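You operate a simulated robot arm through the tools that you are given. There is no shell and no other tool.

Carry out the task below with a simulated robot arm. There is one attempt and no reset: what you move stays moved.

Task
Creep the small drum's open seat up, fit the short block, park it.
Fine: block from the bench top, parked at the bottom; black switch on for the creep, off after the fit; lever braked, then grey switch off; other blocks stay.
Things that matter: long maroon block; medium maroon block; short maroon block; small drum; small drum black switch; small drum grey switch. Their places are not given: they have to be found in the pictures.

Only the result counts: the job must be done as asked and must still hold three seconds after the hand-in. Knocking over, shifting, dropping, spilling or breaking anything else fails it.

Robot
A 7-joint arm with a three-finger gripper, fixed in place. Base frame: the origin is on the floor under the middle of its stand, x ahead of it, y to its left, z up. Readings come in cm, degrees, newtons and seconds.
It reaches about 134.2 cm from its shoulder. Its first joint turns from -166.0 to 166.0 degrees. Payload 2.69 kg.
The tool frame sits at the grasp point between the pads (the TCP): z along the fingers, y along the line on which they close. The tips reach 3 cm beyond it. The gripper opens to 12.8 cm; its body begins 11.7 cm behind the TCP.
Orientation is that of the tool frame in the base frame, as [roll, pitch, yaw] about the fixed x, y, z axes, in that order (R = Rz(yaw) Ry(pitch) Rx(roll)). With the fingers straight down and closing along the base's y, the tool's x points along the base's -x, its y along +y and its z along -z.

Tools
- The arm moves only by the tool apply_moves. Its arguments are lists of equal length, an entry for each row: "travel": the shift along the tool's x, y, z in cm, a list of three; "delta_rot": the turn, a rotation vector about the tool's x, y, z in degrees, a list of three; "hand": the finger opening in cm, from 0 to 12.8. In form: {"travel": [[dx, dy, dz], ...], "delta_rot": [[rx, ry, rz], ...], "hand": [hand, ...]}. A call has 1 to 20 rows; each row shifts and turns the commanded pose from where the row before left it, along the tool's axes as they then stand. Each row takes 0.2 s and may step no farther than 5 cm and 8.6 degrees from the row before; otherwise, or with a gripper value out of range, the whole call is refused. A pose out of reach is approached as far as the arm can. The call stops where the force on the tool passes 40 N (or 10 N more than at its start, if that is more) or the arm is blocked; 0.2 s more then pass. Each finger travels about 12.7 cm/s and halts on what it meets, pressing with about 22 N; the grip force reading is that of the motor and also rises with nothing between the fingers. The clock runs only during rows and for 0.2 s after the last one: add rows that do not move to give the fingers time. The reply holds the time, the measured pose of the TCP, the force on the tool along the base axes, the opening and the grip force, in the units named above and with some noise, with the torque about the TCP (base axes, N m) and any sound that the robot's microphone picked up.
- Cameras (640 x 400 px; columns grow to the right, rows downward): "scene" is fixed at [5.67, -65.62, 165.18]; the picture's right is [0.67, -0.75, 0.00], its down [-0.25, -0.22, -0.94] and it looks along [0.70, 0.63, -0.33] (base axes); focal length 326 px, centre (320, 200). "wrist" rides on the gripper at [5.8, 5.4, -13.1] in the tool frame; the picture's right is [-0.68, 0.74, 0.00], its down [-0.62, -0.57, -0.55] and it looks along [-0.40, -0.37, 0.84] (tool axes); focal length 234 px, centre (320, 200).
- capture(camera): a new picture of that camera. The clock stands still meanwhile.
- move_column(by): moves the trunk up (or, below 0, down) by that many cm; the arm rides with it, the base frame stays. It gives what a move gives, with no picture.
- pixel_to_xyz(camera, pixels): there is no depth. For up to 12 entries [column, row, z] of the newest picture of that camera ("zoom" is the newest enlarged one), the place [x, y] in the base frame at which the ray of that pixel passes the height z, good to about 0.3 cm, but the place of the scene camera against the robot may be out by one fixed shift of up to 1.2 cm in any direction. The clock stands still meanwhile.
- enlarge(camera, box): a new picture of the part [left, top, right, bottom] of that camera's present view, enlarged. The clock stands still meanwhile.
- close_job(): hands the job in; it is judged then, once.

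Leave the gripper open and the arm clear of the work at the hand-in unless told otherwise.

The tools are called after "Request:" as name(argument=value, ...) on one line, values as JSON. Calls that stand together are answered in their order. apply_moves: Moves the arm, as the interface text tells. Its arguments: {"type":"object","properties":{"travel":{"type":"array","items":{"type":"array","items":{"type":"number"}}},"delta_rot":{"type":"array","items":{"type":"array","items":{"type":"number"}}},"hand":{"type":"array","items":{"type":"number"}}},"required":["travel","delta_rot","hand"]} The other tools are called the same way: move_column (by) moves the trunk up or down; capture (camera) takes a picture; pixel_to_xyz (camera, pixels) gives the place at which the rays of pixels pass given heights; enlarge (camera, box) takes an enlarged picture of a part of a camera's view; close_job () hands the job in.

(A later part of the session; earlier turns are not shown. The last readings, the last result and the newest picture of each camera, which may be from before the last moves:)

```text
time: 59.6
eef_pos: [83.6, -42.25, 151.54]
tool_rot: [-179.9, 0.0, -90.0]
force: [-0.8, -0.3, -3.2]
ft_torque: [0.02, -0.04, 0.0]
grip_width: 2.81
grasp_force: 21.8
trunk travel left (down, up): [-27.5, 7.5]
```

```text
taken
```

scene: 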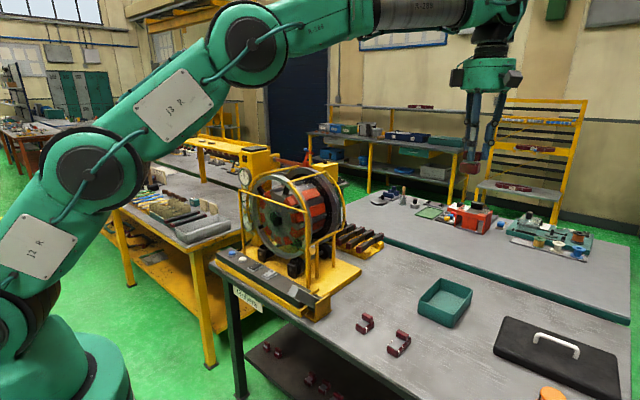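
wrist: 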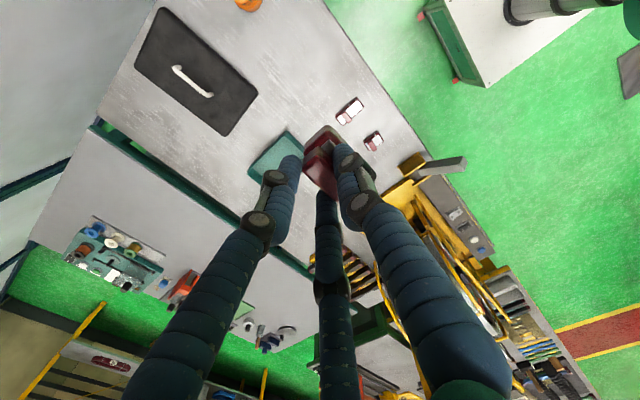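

Now I'll carry the block across at this height to above the drum, near (95.6,28).

Request:
apply_moves(travel=[[-4.7, -0.8, 0], [-4.7, -0.8, 0], [-4.7, -0.8, 0], [-4.7, -0.8, 0], [-4.7, -0.8, 0], [-4.7, -0.8, 0], [-4.7, -0.8, 0], [-4.7, -0.8, 0], [-4.7, -0.8, 0], [-4.7, -0.8, 0], [-4.7, -0.8, 0], [-4.7, -0.8, 0], [-4.7, -0.8, 0], [-4.7, -0.8, 0], [-4.7, -0.8, 0], [0, 0, 0]], delta_rot=[[0, 0, 0], [0, 0, 0], [0, 0, 0], [0, 0, 0], [0, 0, 0], [0, 0, 0], [0, 0, 0], [0, 0, 0], [0, 0, 0], [0, 0, 0], [0, 0, 0], [0, 0, 0], [0, 0, 0], [0, 0, 0], [0, 0, 0], [0, 0, 0]], hand=[0, 0, 0, 0, 0, 0, 0, 0, 0, 0, 0, 0, 0, 0, 0, 0])

Request:
capture(camera="wrist")

Request:
enlarge(camera="wrist", box=[240, 40, 400, 200])

Request:
enlarge(camera="scene", box=[230, 130, 360, 270])

```text
time: 63.0
eef_pos: [94.7, 28.31, 150.91]
tool_rot: [-180.0, 0.0, -89.9]
force: [0.0, 0.9, -0.4]
ft_torque: [-0.08, -0.06, -0.01]
grip_width: 2.79
grasp_force: 22.3
out of reach, approached as far as the arm can: row 15
trunk travel left (down, up): [-27.5, 7.5]
```

```text
taken
```

wrist: 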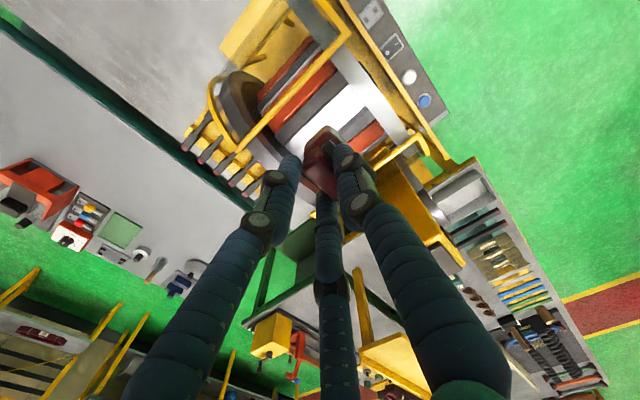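

```text
2.50 times, centred on (320, 120) of wrist
```

zoom: 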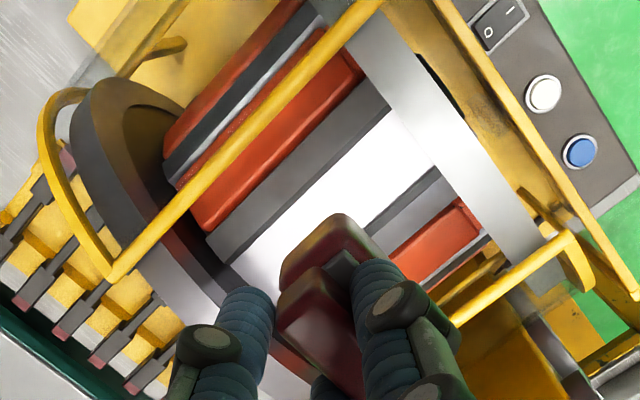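

```text
2.86 times, centred on (295, 200) of scene
```

zoom: 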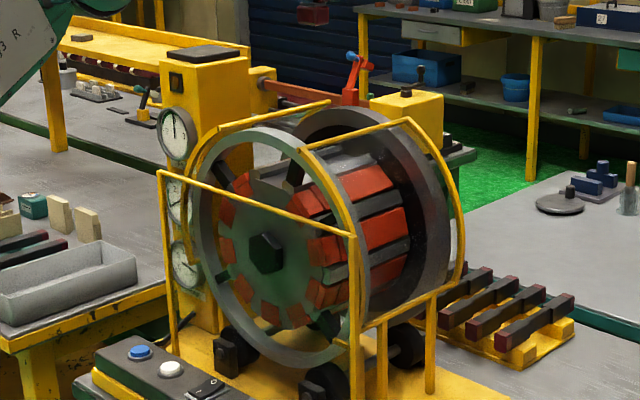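

The arm is near its reach limit at this height but the seat is just ahead. I'll measure the slot edges and the held block from this picture.

Request:
pixel_to_xyz(camera="wrist", pixels=[[352, 84.8, 122], [367.2, 106, 122], [352, 84.8, 125], [367.2, 106, 125], [293, 149, 125], [334.8, 130, 122], [310, 113, 125], [346, 74, 125]])

Request:
enlarge(camera="wrist", box=[300, 60, 400, 150])

```text
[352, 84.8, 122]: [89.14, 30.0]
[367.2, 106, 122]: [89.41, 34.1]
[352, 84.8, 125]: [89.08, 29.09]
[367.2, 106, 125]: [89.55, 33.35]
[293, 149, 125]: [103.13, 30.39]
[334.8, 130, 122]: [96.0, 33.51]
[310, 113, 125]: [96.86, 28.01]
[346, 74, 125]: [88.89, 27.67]
```

```text
4.44 times, centred on (350, 105) of wrist
```

zoom: 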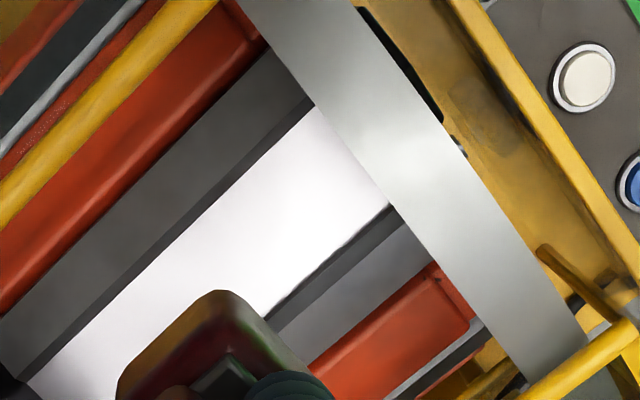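

The slot floor is about 4.1–4.2 cm wide, centred near y≈31.4, with its walls flaring outward. I'll lower toward z≈141 and centre over the slot to see whether the reach improves.

Request:
apply_moves(travel=[[-1, 0, 2.5], [-1, 0, 2.5], [-1, 0, 2.5], [0, -0.5, 2], [0, 0, 0]], delta_rot=[[0, 0, 0], [0, 0, 0], [0, 0, 0], [0, 0, 0], [0, 0, 0]], hand=[0, 0, 0, 0, 0])

Request:
capture(camera="wrist")

Request:
enlarge(camera="wrist", box=[260, 50, 400, 200])

Request:
enlarge(camera="scene", box=[230, 100, 360, 240])

```text
time: 64.2
eef_pos: [95.48, 31.19, 141.5]
tool_rot: [-179.9, 0.0, -90.1]
force: [-0.6, 0.5, -3.2]
ft_torque: [0.01, 0.04, 0.02]
grip_width: 2.84
grasp_force: 22.4
trunk travel left (down, up): [-27.5, 7.5]
```

```text
taken
```

wrist: 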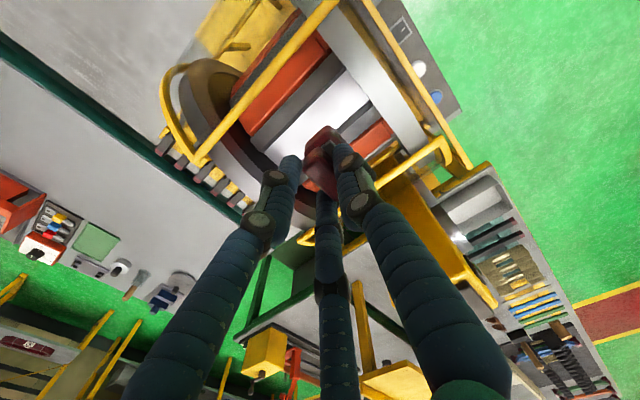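

```text
2.67 times, centred on (330, 125) of wrist
```

zoom: 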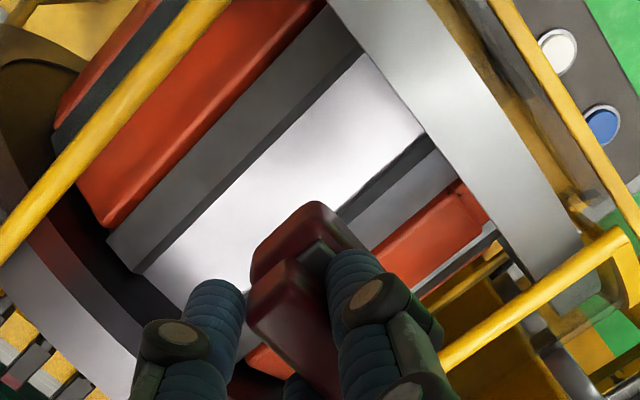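

```text
2.86 times, centred on (295, 170) of scene
```

zoom: 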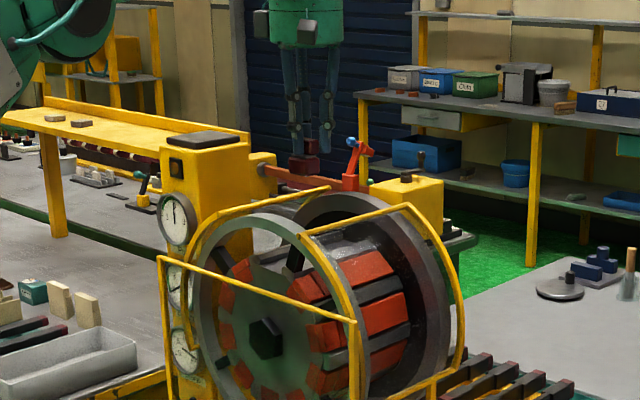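

The reach is fine at this height. I'll move +1.5 cm in x, tilt the tool 2.5° about base x to match the seat's tilt, and lower to z≈134 for another look.

Request:
apply_moves(travel=[[0, -0.8, 0], [0, -0.7, 0], [0, 0, 0], [0, 0, 2], [0, 0, 2], [0, 0, 2], [0, 0, 1.5], [0, 0, 0]], delta_rot=[[0, 0, 0], [0, 0, 0], [0, -2.5, 0], [0, 0, 0], [0, 0, 0], [0, 0, 0], [0, 0, 0], [0, 0, 0]], hand=[0, 0, 0, 0, 0, 0, 0, 0])

Request:
capture(camera="wrist")

Request:
enlarge(camera="wrist", box=[270, 80, 400, 210])

Request:
enlarge(camera="scene", box=[260, 140, 340, 210])

```text
time: 66.0
eef_pos: [96.94, 31.43, 134.24]
tool_rot: [-180.0, 2.5, -90.1]
force: [-0.6, 0.6, -2.2]
ft_torque: [-0.02, -0.07, 0.0]
grip_width: 2.84
grasp_force: 22.2
trunk travel left (down, up): [-27.5, 7.5]
```

```text
taken
```

wrist: 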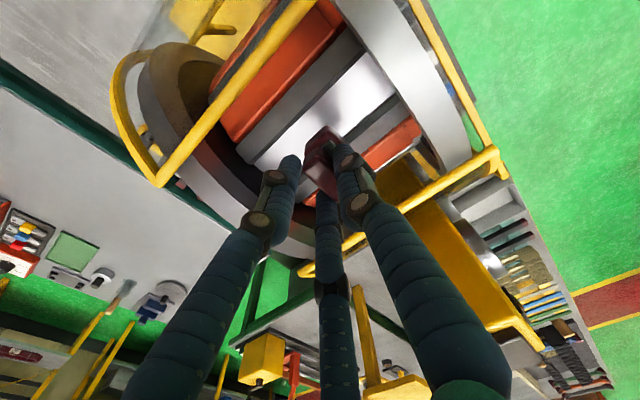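

```text
3.08 times, centred on (335, 145) of wrist
```

zoom: 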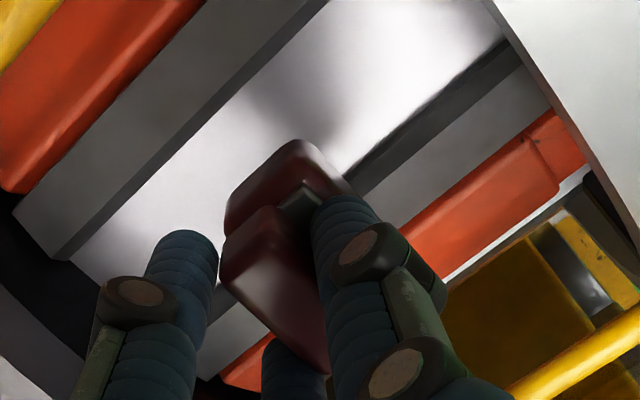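

```text
5.71 times, centred on (300, 175) of scene
```

zoom: 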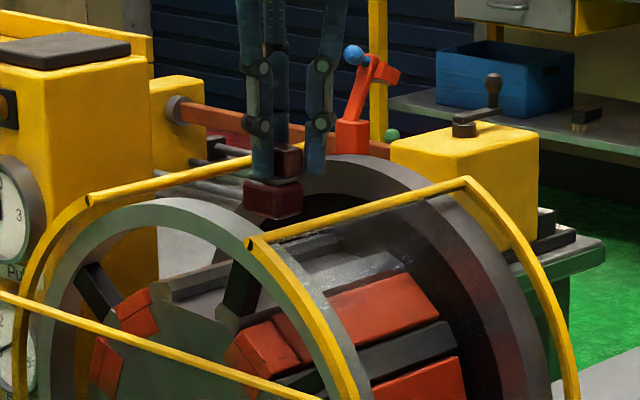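

The tool axis would land about 0.5–0.6 cm too far toward +y. I'll shift 0.5 cm toward -y and lower into the slot, watching the force.

Request:
apply_moves(travel=[[0.5, 0, 0], [0, 0, 1], [0, 0, 1], [0, 0, 0.5], [0, 0, 0]], delta_rot=[[0, 0, 0], [0, 0, 0], [0, 0, 0], [0, 0, 0], [0, 0, 0]], hand=[0, 0, 0, 0, 0])

Request:
capture(camera="wrist")

Request:
enlarge(camera="wrist", box=[270, 80, 400, 210])

Request:
enlarge(camera="scene", box=[260, 140, 340, 210])

```text
time: 67.2
eef_pos: [96.93, 31.03, 131.59]
tool_rot: [180.0, 2.6, -90.0]
force: [0.2, -0.1, -2.3]
ft_torque: [-0.01, -0.03, -0.04]
grip_width: 2.8
grasp_force: 21.5
trunk travel left (down, up): [-27.5, 7.5]
```

```text
taken
```

wrist: 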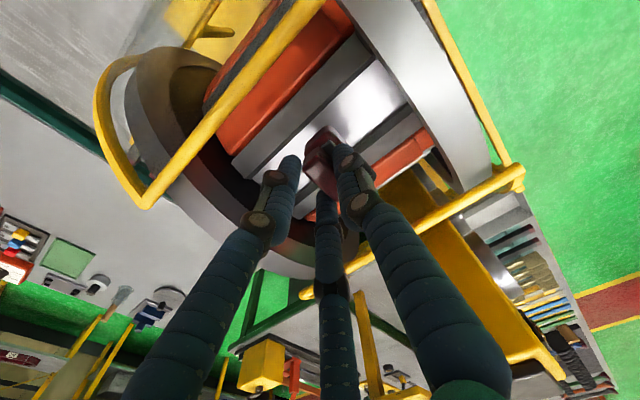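

```text
3.08 times, centred on (335, 145) of wrist
```

zoom: 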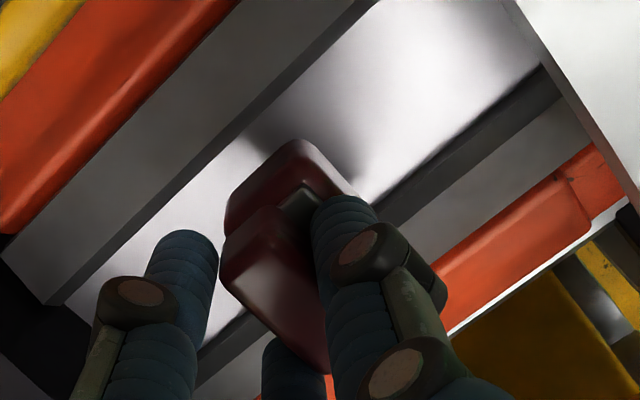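

```text
5.71 times, centred on (300, 175) of scene
```

zoom: 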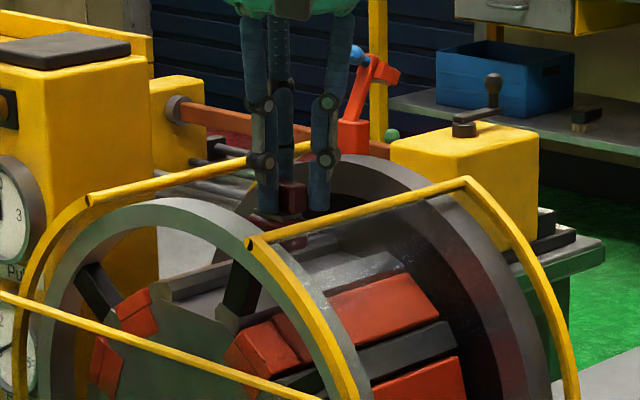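

My slot-centre estimates cluster around y≈31.2, and the axis will land at about 31.3. I'll nudge 0.1 cm toward -y and descend slowly while reading the forces.

Request:
apply_moves(travel=[[0.1, 0, 0.3], [0, 0, 0.3], [0, 0, 0.3], [0, 0, 0.3]], delta_rot=[[0, 0, 0], [0, 0, 0], [0, 0, 0], [0, 0, 0]], hand=[0, 0, 0, 0])

Request:
enlarge(camera="wrist", box=[270, 80, 400, 210])

Request:
enlarge(camera="scene", box=[260, 140, 340, 210])

```text
time: 68.2
eef_pos: [96.84, 30.77, 130.44]
tool_rot: [179.9, 2.5, -90.0]
force: [0.9, -0.4, -2.2]
ft_torque: [-0.02, -0.02, -0.01]
grip_width: 2.81
grasp_force: 21.9
trunk travel left (down, up): [-27.5, 7.5]
```

```text
3.08 times, centred on (335, 145) of wrist
```

zoom: 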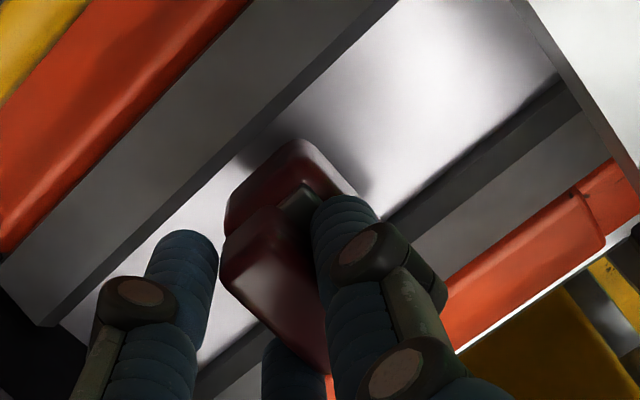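

```text
5.71 times, centred on (300, 175) of scene
```

zoom: 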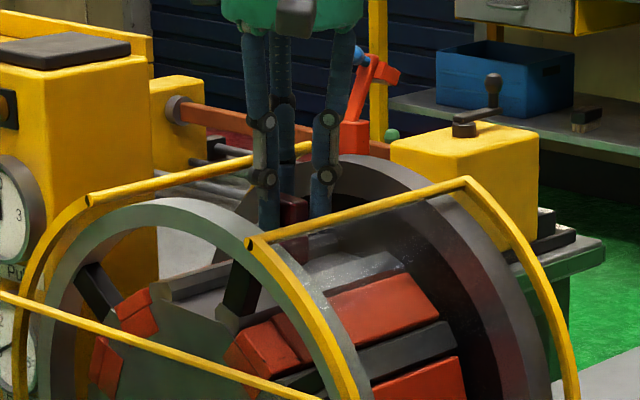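

There is no contact yet, so I'll continue down in small steps.

Request:
apply_moves(travel=[[0, 0, 0.3], [0, 0, 0.3], [0, 0, 0.3], [0, 0, 0]], delta_rot=[[0, 0, 0], [0, 0, 0], [0, 0, 0], [0, 0, 0]], hand=[0, 0, 0, 0])

Request:
enlarge(camera="wrist", box=[270, 80, 400, 210])

Request:
enlarge(camera="scene", box=[260, 140, 340, 210])

```text
time: 69.2
eef_pos: [96.86, 30.99, 129.64]
tool_rot: [-179.9, 2.5, -90.0]
force: [0.5, -0.6, -2.1]
ft_torque: [0.0, -0.04, 0.0]
grip_width: 2.78
grasp_force: 22.1
trunk travel left (down, up): [-27.5, 7.5]
```

```text
3.08 times, centred on (335, 145) of wrist
```

zoom: 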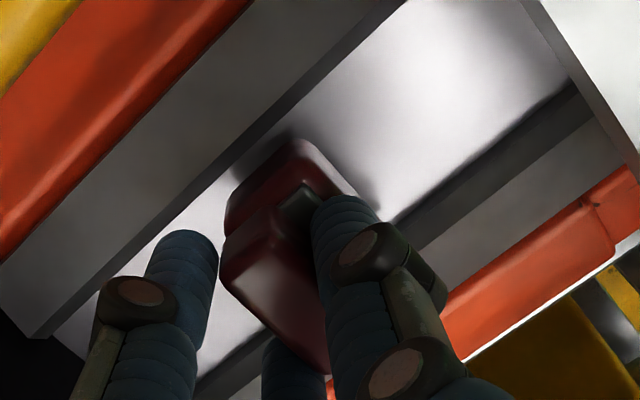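

```text
5.71 times, centred on (300, 175) of scene
```

zoom: 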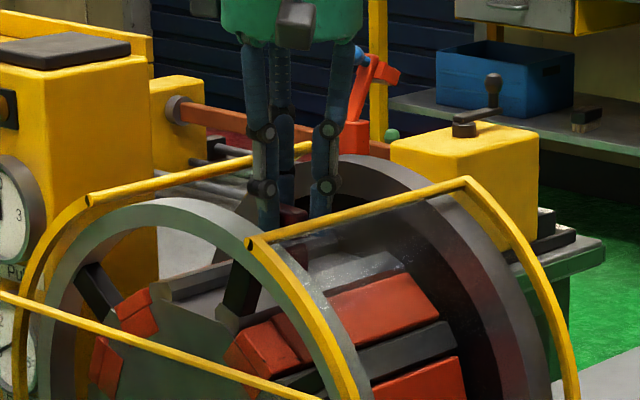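

There is still no contact. The block is roughly centred, so I'll continue in 0.2 cm steps and watch for lateral force.

Request:
apply_moves(travel=[[0, 0, 0.2], [0, 0, 0.2], [0, 0, 0.2]], delta_rot=[[0, 0, 0], [0, 0, 0], [0, 0, 0]], hand=[0, 0, 0])

Request:
enlarge(camera="wrist", box=[270, 80, 400, 210])

```text
time: 70.0
eef_pos: [96.77, 31.02, 129.06]
tool_rot: [-179.9, 2.5, -90.0]
force: [4.6, -0.4, 0.6]
ft_torque: [-0.01, -0.21, -0.06]
grip_width: 2.81
grasp_force: 21.7
trunk travel left (down, up): [-27.5, 7.5]
```

```text
3.08 times, centred on (335, 145) of wrist
```

zoom: 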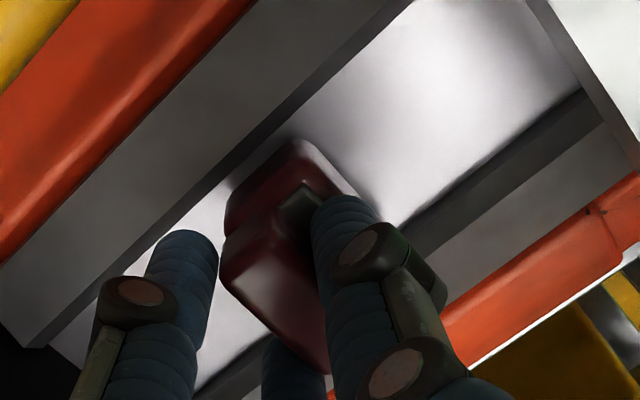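

Light contact has begun, with Fz up about 3 N and Fx about 4.6 N. I'll press a bit further.

Request:
apply_moves(travel=[[0, 0, 0.2], [0, 0, 0.2]], delta_rot=[[0, 0, 0], [0, 0, 0]], hand=[0, 0])

Request:
enlarge(camera="wrist", box=[270, 80, 400, 210])

Request:
enlarge(camera="scene", box=[260, 140, 340, 210])

```text
time: 70.6
eef_pos: [96.83, 30.94, 129.16]
tool_rot: [-179.7, 2.6, -90.0]
force: [8.7, 0.1, 21.9]
ft_torque: [0.12, -0.24, -0.07]
grip_width: 2.8
grasp_force: 21.9
trunk travel left (down, up): [-27.5, 7.5]
```

```text
3.08 times, centred on (335, 145) of wrist
```

zoom: 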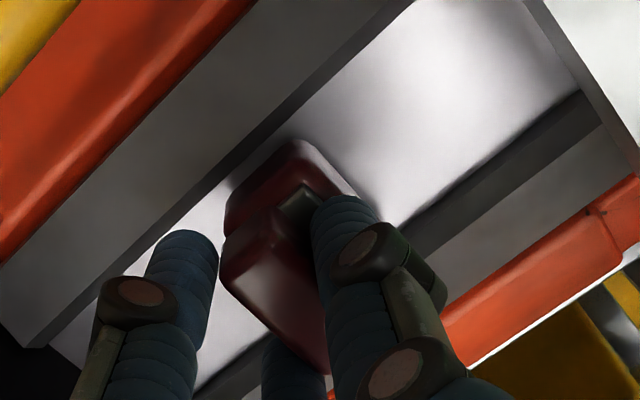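

```text
5.71 times, centred on (300, 175) of scene
```

zoom: 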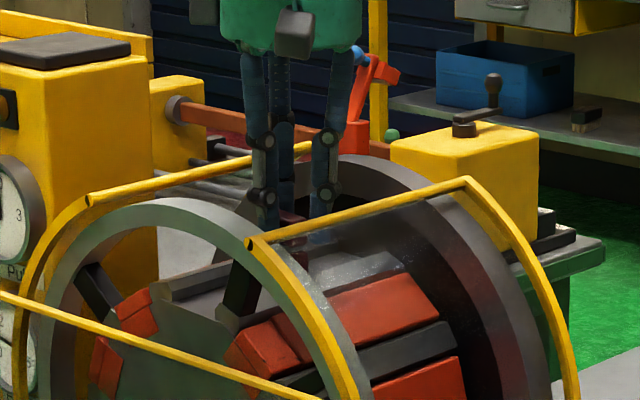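

The contact force is now 24 N with almost no sideways force, so the block rests on the slot floor at about z=123.4. I'll press a little more and listen for a latch click.

Request:
apply_moves(travel=[[0, 0, 0.1], [0, 0, 0.1], [0, 0, 0]], delta_rot=[[0, 0, 0], [0, 0, 0], [0, 0, 0]], hand=[0, 0, 0])

Request:
capture(camera="wrist")

```text
time: 71.3
eef_pos: [96.81, 30.98, 129.08]
tool_rot: [-179.6, 2.7, -89.9]
force: [-7.2, -2.6, 4.9]
ft_torque: [-0.13, 0.39, 0.06]
grip_width: 2.8
grasp_force: 22.2
trunk travel left (down, up): [-27.5, 7.5]
stopped in row 3: the force on the tool passed its limit at 41 N (the readings are from after the stop); the commanded pose is now the measured one
```

```text
taken
```

wrist: 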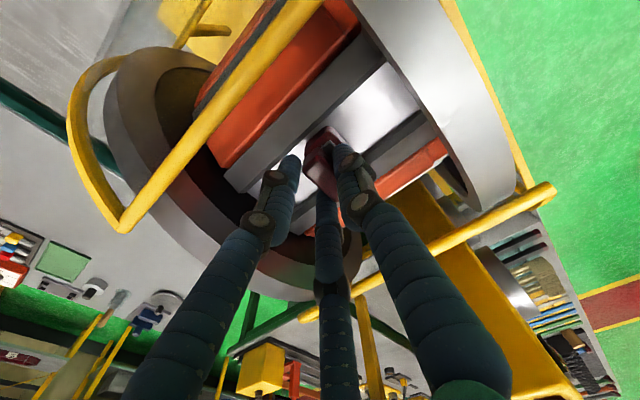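

The block is bottomed at z=129.08 and goes no deeper. I'll open the fingers a little and look at the block without lifting away.

Request:
apply_moves(travel=[[0, 0, 0], [0, 0, 0], [0, 0, 0], [0, 0, 0]], delta_rot=[[0, 0, 0], [0, 0, 0], [0, 0, 0], [0, 0, 0]], hand=[3.2, 3.8, 4.5, 5])

Request:
enlarge(camera="wrist", box=[260, 80, 400, 220])

Request:
enlarge(camera="scene", box=[260, 150, 330, 210])

```text
time: 72.3
eef_pos: [96.97, 31.04, 128.83]
tool_rot: [-179.8, 2.6, -90.0]
force: [0.1, -0.6, -0.2]
ft_torque: [0.01, 0.04, 0.02]
grip_width: 5.06
grasp_force: 0.0
trunk travel left (down, up): [-27.5, 7.5]
```

```text
2.86 times, centred on (330, 150) of wrist
```

zoom: 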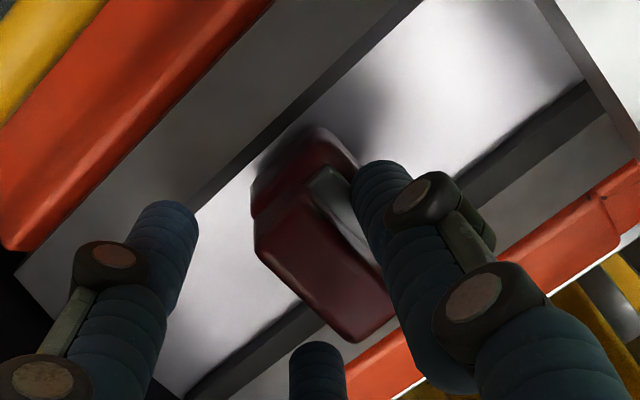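

```text
6.67 times, centred on (295, 180) of scene
```

zoom: 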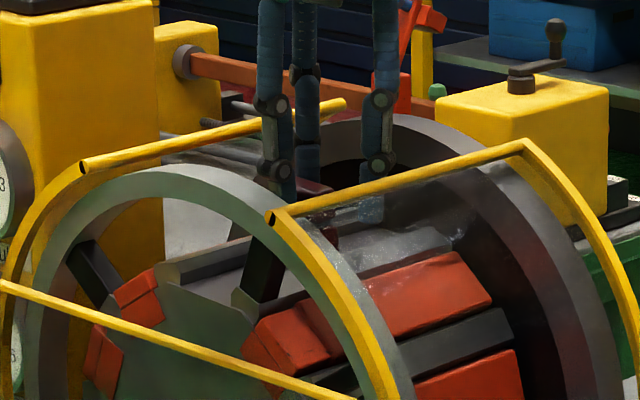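

The block stands in the slot on its own. I'll lift straight out along the tool axis and look at it from above.

Request:
apply_moves(travel=[[0, 0, -1], [0, 0, -2], [0, 0, -3], [0, 0, -4], [0, 0, -4], [0, 0, 0]], delta_rot=[[0, 0, 0], [0, 0, 0], [0, 0, 0], [0, 0, 0], [0, 0, 0], [0, 2.6, 0]], hand=[5.5, 5.5, 6, 8, 10, 10])

Request:
capture(camera="wrist")

Request:
enlarge(camera="wrist", box=[240, 70, 420, 200])

Request:
enlarge(camera="scene", box=[260, 150, 330, 210])

```text
time: 73.7
eef_pos: [96.87, 30.29, 142.8]
tool_rot: [-179.7, 0.1, -90.1]
force: [-0.5, -0.2, 0.0]
ft_torque: [-0.03, -0.03, 0.01]
grip_width: 10.01
grasp_force: 0.0
trunk travel left (down, up): [-27.5, 7.5]
```

```text
taken
```

wrist: 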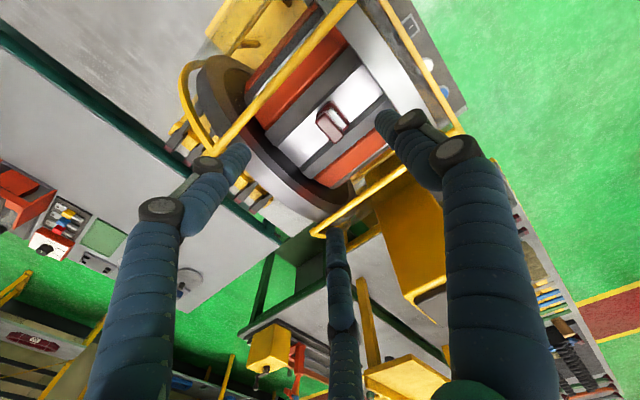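

```text
3.08 times, centred on (330, 135) of wrist
```

zoom: 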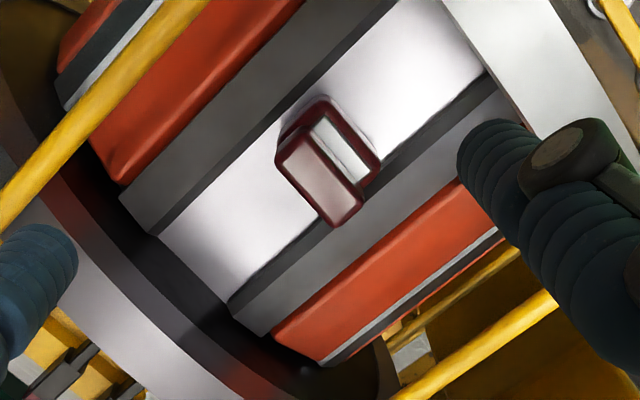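

```text
6.67 times, centred on (295, 180) of scene
```

zoom: 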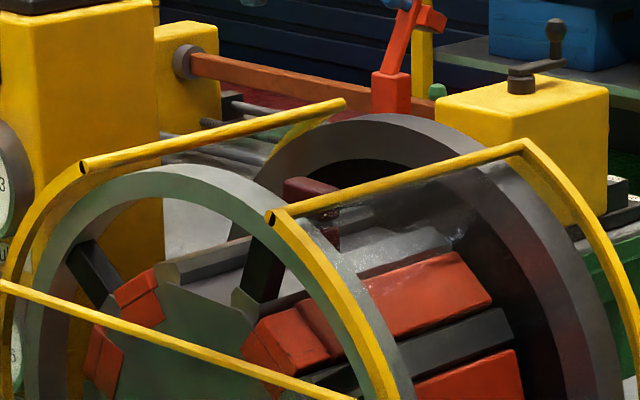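

The block sits snugly between the bars, near the middle of the seat. Before turning it upside down I want to know that it is really held, so I'll go back down, grip it lightly and do a small pull test.

Request:
apply_moves(travel=[[0, 0, 0], [0, 0, 4], [0, 0, 4], [0, 0, 3], [0, 0, 2], [0, 0, 0.8], [0, 0, 0]], delta_rot=[[0, -2.6, 0], [0, 0, 0], [0, 0, 0], [0, 0, 0], [0, 0, 0], [0, 0, 0], [0, 0, 0]], hand=[10, 9, 7, 6, 6, 6, 6])

Request:
apply_moves(travel=[[0, 0, 0], [0, 0, 0], [0, 0, 0], [0, 0, 0], [0, 0, 0], [0, 0, 0], [0, 0, 0], [0, 0, 0]], delta_rot=[[0, 0, 0], [0, 0, 0], [0, 0, 0], [0, 0, 0], [0, 0, 0], [0, 0, 0], [0, 0, 0], [0, 0, 0]], hand=[5, 4, 3.2, 2.6, 2, 1.5, 1, 0.5])

Request:
enlarge(camera="wrist", box=[260, 80, 400, 220])

```text
time: 75.3
eef_pos: [97.08, 30.98, 129.2]
tool_rot: [-179.6, 2.5, -90.1]
force: [0.7, 0.1, -0.4]
ft_torque: [0.02, -0.02, 0.04]
grip_width: 5.99
grasp_force: 0.0
trunk travel left (down, up): [-27.5, 7.5]
```

```text
time: 77.1
eef_pos: [96.91, 31.06, 129.08]
tool_rot: [-179.6, 2.5, -90.0]
force: [-6.7, -1.3, 0.1]
ft_torque: [-0.09, 0.36, 0.04]
grip_width: 2.83
grasp_force: 21.7
trunk travel left (down, up): [-27.5, 7.5]
```

```text
2.86 times, centred on (330, 150) of wrist
```

zoom: 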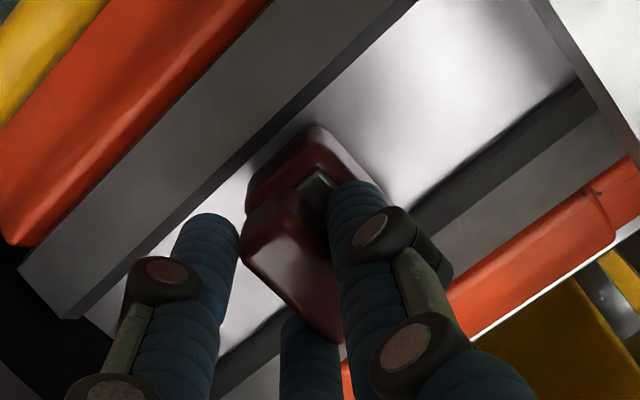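

Closing on the handle left -6.7 N in x, so something is holding the block. I'll do a small upward pull of 0.2–0.3 cm to confirm.

Request:
apply_moves(travel=[[0, 0, -0.15], [0, 0, -0.15]], delta_rot=[[0, 0, 0], [0, 0, 0]], hand=[0.5, 0.5])

```text
time: 77.7
eef_pos: [96.99, 31.04, 129.14]
tool_rot: [-179.8, 2.6, -90.0]
force: [-7.6, 2.0, -10.5]
ft_torque: [0.08, 0.3, -0.05]
grip_width: 2.83
grasp_force: 22.1
trunk travel left (down, up): [-27.5, 7.5]
```

The pull shows -10.5 N and the block does not rise, so it is latched in the seat. I'll relax the pull, open the fingers and lift out clear.

Request:
apply_moves(travel=[[0, 0, 0.25], [0, 0, 0], [0, 0, 0], [0, 0, 0], [0, 0, 0], [0, 0, -1], [0, 0, -2], [0, 0, -3], [0, 0, -4], [0, 0, -4], [0, 0, 0], [0, 0, 0]], delta_rot=[[0, 0, 0], [0, 0, 0], [0, 0, 0], [0, 0, 0], [0, 0, 0], [0, 0, 0], [0, 0, 0], [0, 0, 0], [0, 0, 0], [0, 0, 0], [0, 2.6, 0], [0, 0, 0]], hand=[1.5, 3, 4, 5, 6, 6, 6, 6, 6, 6, 6, 6])

Request:
capture(camera="wrist")

Request:
enlarge(camera="wrist", box=[240, 70, 420, 200])

```text
time: 80.3
eef_pos: [96.8, 30.5, 143.21]
tool_rot: [-179.8, 0.0, -90.1]
force: [-0.3, 0.4, 0.0]
ft_torque: [-0.05, -0.02, -0.01]
grip_width: 6.01
grasp_force: 0.1
trunk travel left (down, up): [-27.5, 7.5]
```

```text
taken
```

wrist: 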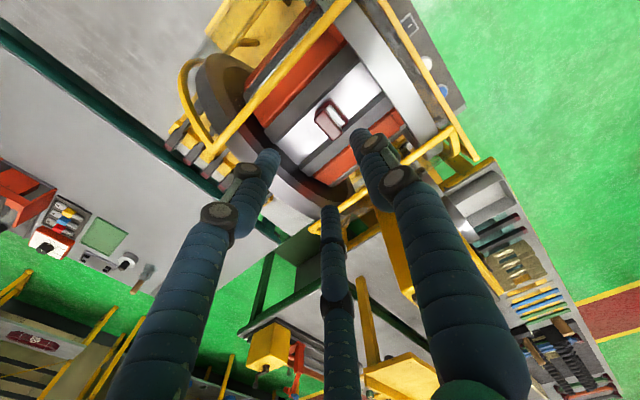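

```text
3.08 times, centred on (330, 135) of wrist
```

zoom: 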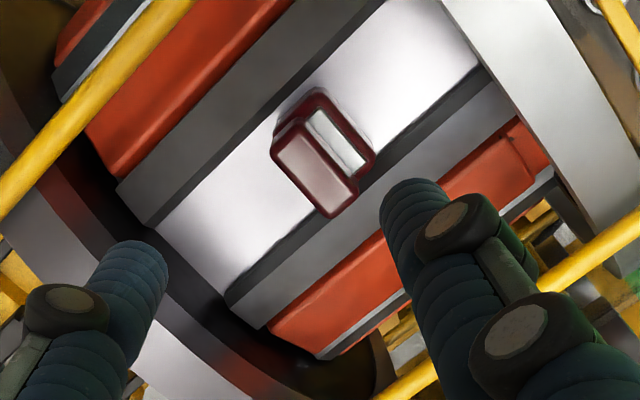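

The block stays latched. Next is switching the black rocker off at its O end, on the far side near x≈78. To keep the gripper body away from the front rail I'll tilt the tool 15° so it leans toward the robot, close the fingers, and approach from the robot side.

Request:
apply_moves(travel=[[0, 0, -1], [-0.78, 4.47, 0], [-0.78, 4.47, 0], [-0.78, 4.47, 0], [-0.78, 4.47, 0], [-0.78, 4.47, 0], [-0.78, 4.47, 0], [0, 0, 0], [0, 0, 0], [0, 0, 0]], delta_rot=[[0, 0, 0], [0, 0, 0], [0, 0, 0], [0, 0, 0], [0, 0, 0], [0, 0, 0], [0, 0, 0], [7.5, 0, 0], [7.5, 0, 0], [0, 0, 0]], hand=[6, 6, 5, 4, 3, 2, 1, 0, 0, 0])

Request:
apply_moves(travel=[[0, 1.165, 4.347], [0, 1.165, 4.347], [0, 1.165, 4.347], [0, 1.165, 4.347], [0, 1.165, 4.347], [0, 1.165, 4.347], [0, 1.165, 4.347], [0, 1.165, 4.347], [0, 1.165, 4.347], [0, 0, 0]], delta_rot=[[0, 0, 0], [0, 0, 0], [0, 0, 0], [0, 0, 0], [0, 0, 0], [0, 0, 0], [0, 0, 0], [0, 0, 0], [0, 0, 0], [0, 0, 0]], hand=[0, 0, 0, 0, 0, 0, 0, 0, 0, 0])

Request:
capture(camera="wrist")

Request:
enlarge(camera="scene", box=[220, 190, 310, 290])

```text
time: 82.5
eef_pos: [69.84, 35.07, 143.96]
tool_rot: [-164.6, 0.0, -90.1]
force: [0.0, 0.7, -0.1]
ft_torque: [-0.01, 0.0, 0.01]
grip_width: 0.24
grasp_force: 22.4
trunk travel left (down, up): [-27.5, 7.5]
```

```text
time: 84.7
eef_pos: [70.08, 35.36, 103.5]
tool_rot: [-164.7, 0.1, -90.0]
force: [0.5, -0.2, -0.3]
ft_torque: [-0.06, 0.03, -0.04]
grip_width: 0.23
grasp_force: 22.6
trunk travel left (down, up): [-27.5, 7.5]
```

```text
taken
```

wrist: 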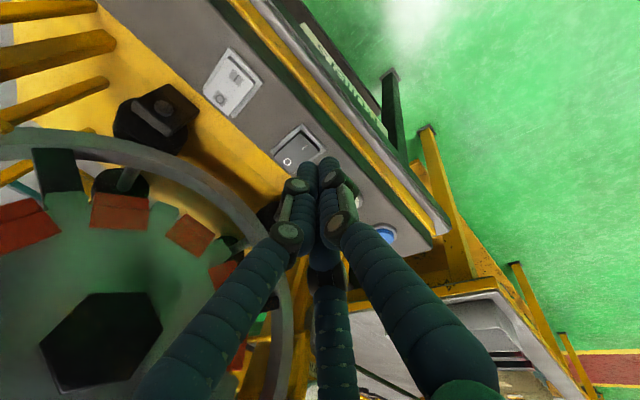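

```text
4.00 times, centred on (265, 240) of scene
```

zoom: 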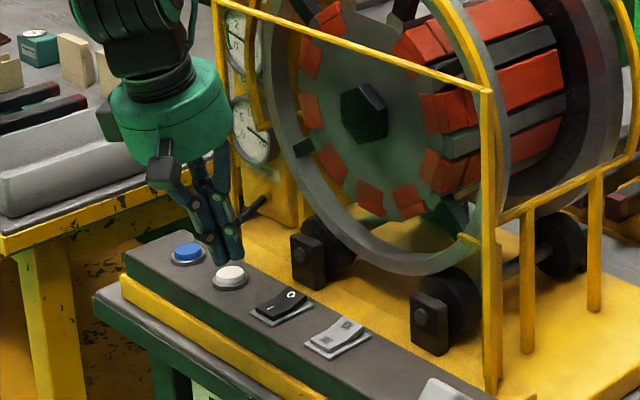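

The view shows the black switch with I at (305,148) and O at (287,161). I'll convert these to places.

Request:
pixel_to_xyz(camera="wrist", pixels=[[287, 161, 93], [287, 161, 94.5], [305, 148, 93], [305, 148, 94.5], [222, 97, 94.5], [238, 75, 93]])

Request:
enlarge(camera="wrist", box=[250, 100, 350, 190])

```text
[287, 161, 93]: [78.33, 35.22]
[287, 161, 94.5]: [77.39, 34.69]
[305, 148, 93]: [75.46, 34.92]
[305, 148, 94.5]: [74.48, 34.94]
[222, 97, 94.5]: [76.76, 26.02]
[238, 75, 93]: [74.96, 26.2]
```

```text
4.44 times, centred on (300, 145) of wrist
```

zoom: 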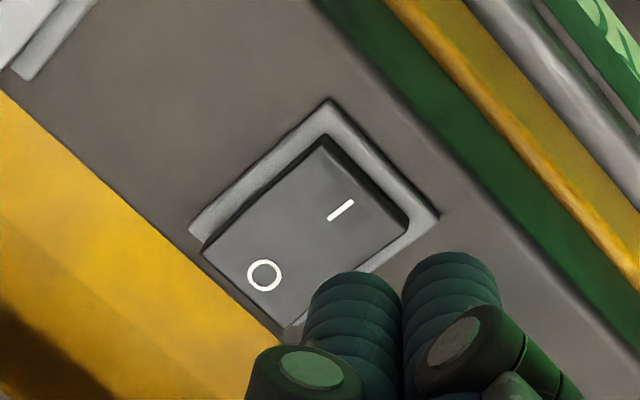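

The O end is near x≈78. I'll move so the tip sits over it, with the TCP at x≈77.4, and then lower close to it.

Request:
apply_moves(travel=[[0.1, -3.574, 0.958], [0.1, -3.574, 0.958], [0, 0.388, 1.449], [0, 0.388, 1.449], [0, 0.31, 1.16], [0, 0, 0]], delta_rot=[[0, 0, 0], [0, 0, 0], [0, 0, 0], [0, 0, 0], [0, 0, 0], [0, 0, 0]], hand=[0, 0, 0, 0, 0, 0])

Request:
enlarge(camera="scene", box=[230, 230, 290, 290])

Request:
capture(camera="wrist")

```text
time: 86.1
eef_pos: [77.64, 34.85, 99.29]
tool_rot: [-164.6, 0.0, -90.2]
force: [-0.2, -0.9, -0.3]
ft_torque: [-0.02, 0.01, -0.01]
grip_width: 0.24
grasp_force: 21.9
trunk travel left (down, up): [-27.5, 7.5]
```

```text
6.67 times, centred on (260, 260) of scene
```

zoom: 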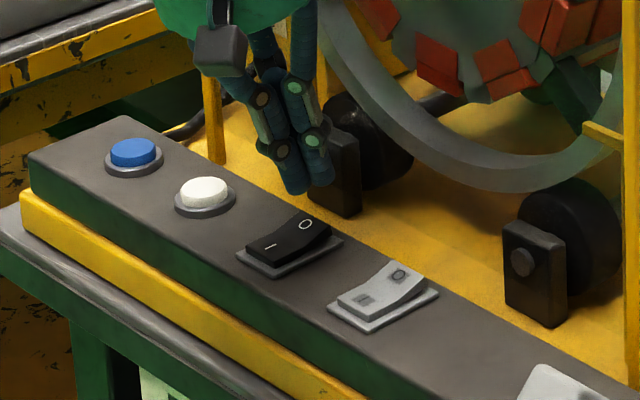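

```text
taken
```

wrist: 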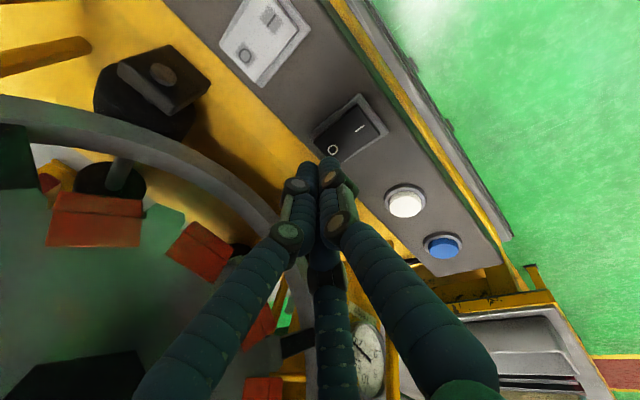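

Because of the tilt, the lowest edge of the cluster is about 1.5 cm behind the axis. I'll shift 0.9 cm further in +x so it lands well on the O end, then press down in small steps.

Request:
apply_moves(travel=[[-0.2, -0.87, 0.233], [0, 0.155, 0.58], [0, 0.129, 0.483], [0, 0.078, 0.29], [0, 0, 0]], delta_rot=[[0, 0, 0], [0, 0, 0], [0, 0, 0], [0, 0, 0], [0, 0, 0]], hand=[0, 0, 0, 0, 0])

Request:
enlarge(camera="scene", box=[230, 230, 290, 290])

```text
time: 87.3
eef_pos: [78.63, 35.2, 97.93]
tool_rot: [-164.7, 0.1, -90.1]
force: [0.7, -0.8, 0.1]
ft_torque: [0.0, 0.0, 0.0]
grip_width: 0.22
grasp_force: 21.8
trunk travel left (down, up): [-27.5, 7.5]
```

```text
6.67 times, centred on (260, 260) of scene
```

zoom: 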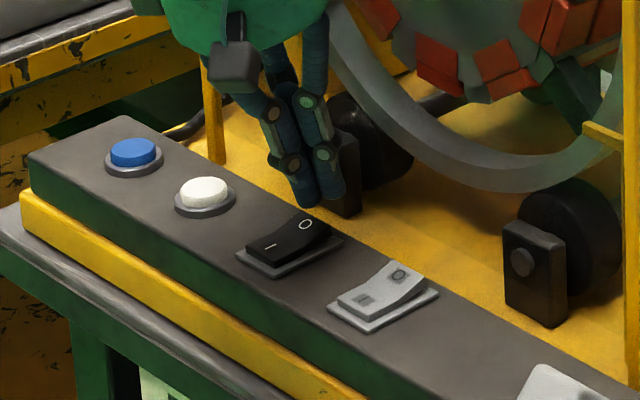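

The tip is close above the O end, so I'll keep stepping down.

Request:
apply_moves(travel=[[0, 0.078, 0.29], [0, 0.078, 0.29], [0, 0.078, 0.29]], delta_rot=[[0, 0, 0], [0, 0, 0], [0, 0, 0]], hand=[0, 0, 0])

Request:
enlarge(camera="scene", box=[230, 230, 290, 290])

```text
time: 88.1
eef_pos: [78.51, 35.26, 96.9]
tool_rot: [-164.6, 0.0, -89.9]
force: [-0.5, 0.5, -1.0]
ft_torque: [-0.01, -0.03, -0.01]
grip_width: 0.26
grasp_force: 22.3
trunk travel left (down, up): [-27.5, 7.5]
```

```text
6.67 times, centred on (260, 260) of scene
```

zoom: 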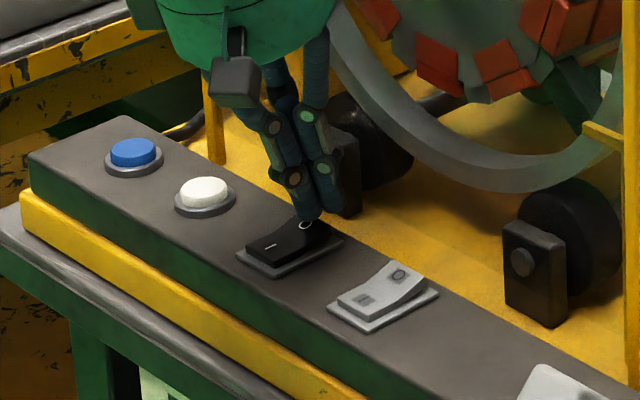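

Request:
apply_moves(travel=[[0, 0.052, 0.193], [0, 0.052, 0.193], [0, 0.052, 0.193]], delta_rot=[[0, 0, 0], [0, 0, 0], [0, 0, 0]], hand=[0, 0, 0])

Request:
enlarge(camera="scene", box=[230, 230, 290, 290])

```text
time: 88.9
eef_pos: [78.69, 35.11, 96.45]
tool_rot: [-164.7, 0.1, -90.0]
force: [-1.1, -0.6, 9.5]
ft_torque: [-0.02, 0.07, 0.0]
grip_width: 0.24
grasp_force: 21.6
trunk travel left (down, up): [-27.5, 7.5]
```

```text
6.67 times, centred on (260, 260) of scene
```

zoom: 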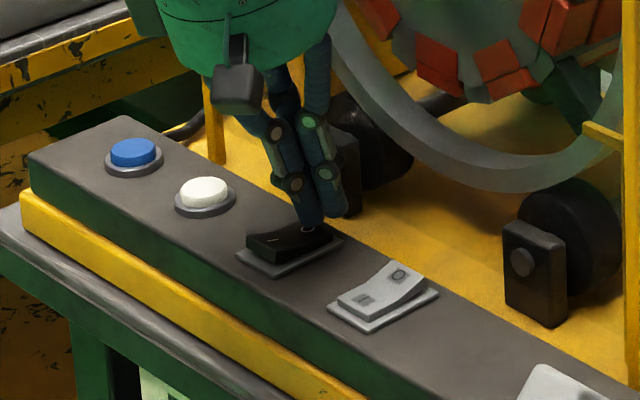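

The I end is rising at 9.5 N. I'll press slightly more to be sure it snaps, then lift off and check.

Request:
apply_moves(travel=[[0, 0.052, 0.193], [0, 0.026, 0.1], [0, -0.259, -0.966], [0, -0.5, -1.93], [0, -0.5, -1.93], [0, 0, 0]], delta_rot=[[0, 0, 0], [0, 0, 0], [0, 0, 0], [0, 0, 0], [0, 0, 0], [0, 0, 0]], hand=[0, 0, 0, 0, 0, 0])

Request:
enlarge(camera="scene", box=[240, 250, 290, 290])

Request:
enlarge(camera="scene", box=[230, 150, 360, 270])

```text
time: 90.3
eef_pos: [78.36, 35.15, 101.08]
tool_rot: [-164.7, 0.0, -89.9]
force: [0.2, 0.4, -0.1]
ft_torque: [-0.01, -0.02, 0.0]
grip_width: 0.23
grasp_force: 22.1
trunk travel left (down, up): [-27.5, 7.5]
```

```text
10.00 times, centred on (265, 270) of scene
```

zoom: 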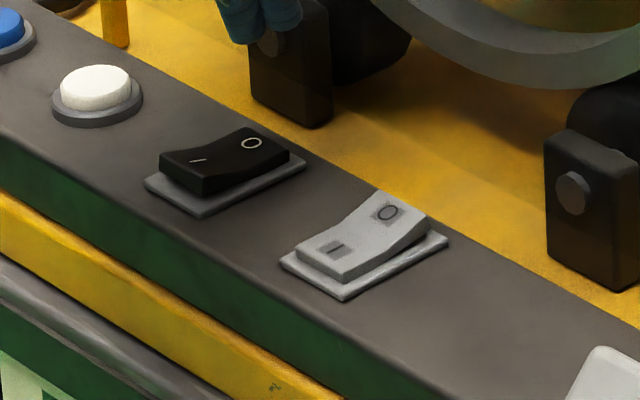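

```text
3.33 times, centred on (295, 210) of scene
```

zoom: 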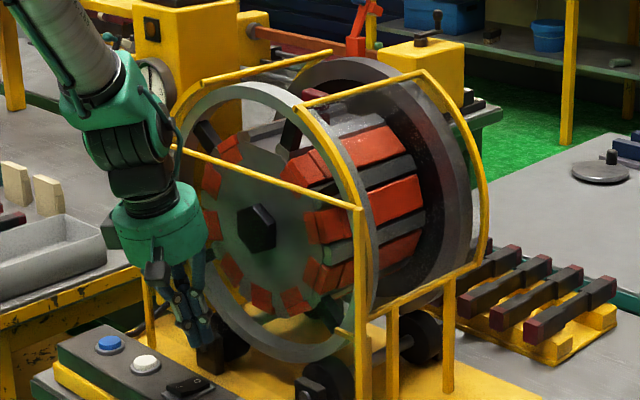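

Black is now OFF with its I end up, and grey is still ON. To park I'll straighten the tool and go above the white button, then tap it to see the running speed with black off.

Request:
apply_moves(travel=[[0, -0.5, -1.93], [0, 0, 0], [0, 0, 0], [-3.1, 0.75, 0], [-3.1, 0.75, 0], [-3.0, 0.7, 0], [0, 0, 2], [0, 0, 2.2], [0, 0, 0]], delta_rot=[[0, 0, 0], [-7.5, 0, 0], [-7.5, 0, 0], [0, 0, 0], [0, 0, 0], [0, 0, 0], [0, 0, 0], [0, 0, 0], [0, 0, 0]], hand=[0, 0, 0, 0, 0, 0, 0, 0, 0])

Request:
enlarge(camera="scene", box=[220, 220, 290, 290])

Request:
capture(camera="wrist")

```text
time: 92.3
eef_pos: [76.18, 44.31, 98.9]
tool_rot: [-179.8, -0.1, -90.0]
force: [0.5, 0.1, 0.3]
ft_torque: [-0.04, 0.04, 0.02]
grip_width: 0.23
grasp_force: 21.9
trunk travel left (down, up): [-27.5, 7.5]
```

```text
5.71 times, centred on (255, 255) of scene
```

zoom: 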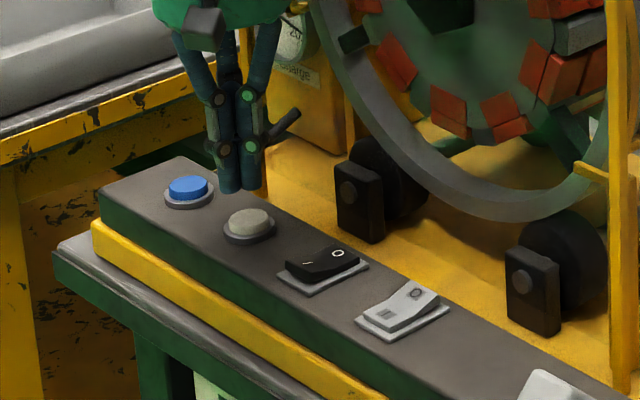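

```text
taken
```

wrist: 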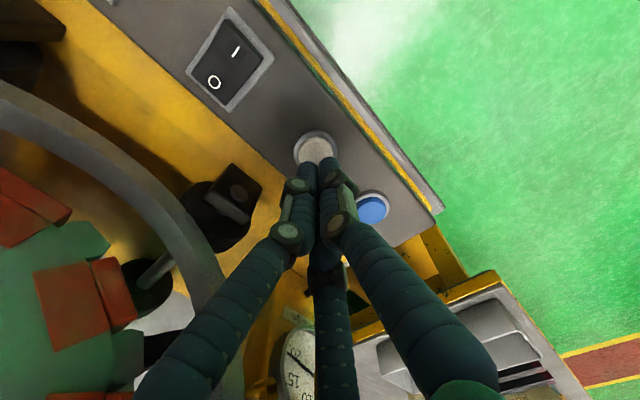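

The tips are above the white button. I'll do a short tap of press and immediate release in one call, then look at how far the drum turned.

Request:
apply_moves(travel=[[0, 0, 1.3], [0, 0, 1.2], [0, 0, 0.3], [0, 0, 0.3], [0, 0, -1.5]], delta_rot=[[0, 0, 0], [0, 0, 0], [0, 0, 0], [0, 0, 0], [0, 0, 0]], hand=[0, 0, 0, 0, 0])

Request:
enlarge(camera="scene", box=[230, 150, 360, 270])

```text
time: 93.5
eef_pos: [76.3, 44.35, 97.14]
tool_rot: [-179.8, 0.1, -90.1]
force: [0.3, 0.8, -0.3]
ft_torque: [0.01, 0.01, 0.02]
grip_width: 0.22
grasp_force: 31.2
trunk travel left (down, up): [-27.5, 7.5]
heard: click
```

```text
3.33 times, centred on (295, 210) of scene
```

zoom: 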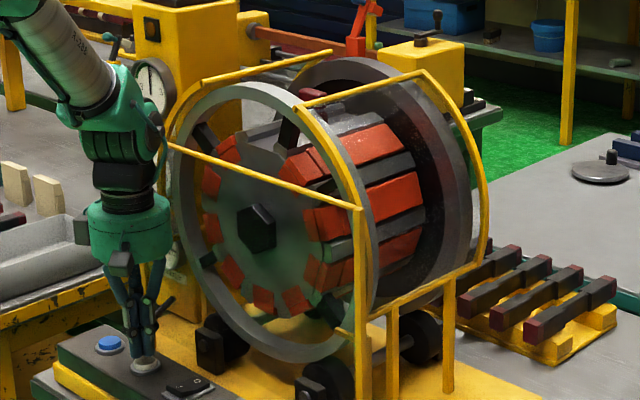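

I heard a click. I'll wait a moment and compare to see whether the drum moved.

Request:
apply_moves(travel=[[0, 0, 0], [0, 0, 0]], delta_rot=[[0, 0, 0], [0, 0, 0]], hand=[0, 0])

Request:
enlarge(camera="scene", box=[230, 150, 360, 270])

Request:
enlarge(camera="scene", box=[255, 160, 325, 220])

```text
time: 94.1
eef_pos: [76.44, 44.32, 97.15]
tool_rot: [-179.7, 0.0, -90.0]
force: [-0.4, -0.3, -0.2]
ft_torque: [0.0, 0.02, -0.01]
grip_width: 0.23
grasp_force: 31.4
trunk travel left (down, up): [-27.5, 7.5]
```

```text
3.33 times, centred on (295, 210) of scene
```

zoom: 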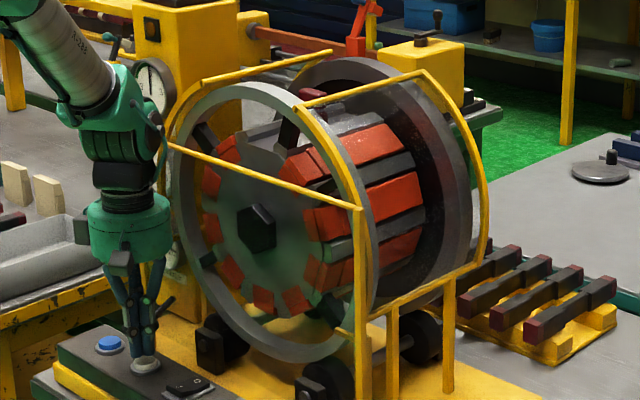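

```text
6.67 times, centred on (290, 190) of scene
```

zoom: 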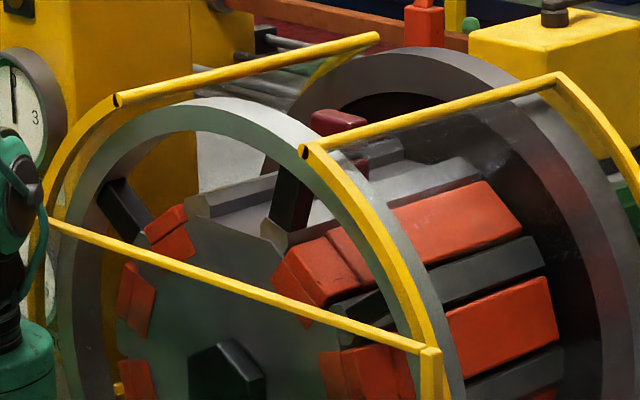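

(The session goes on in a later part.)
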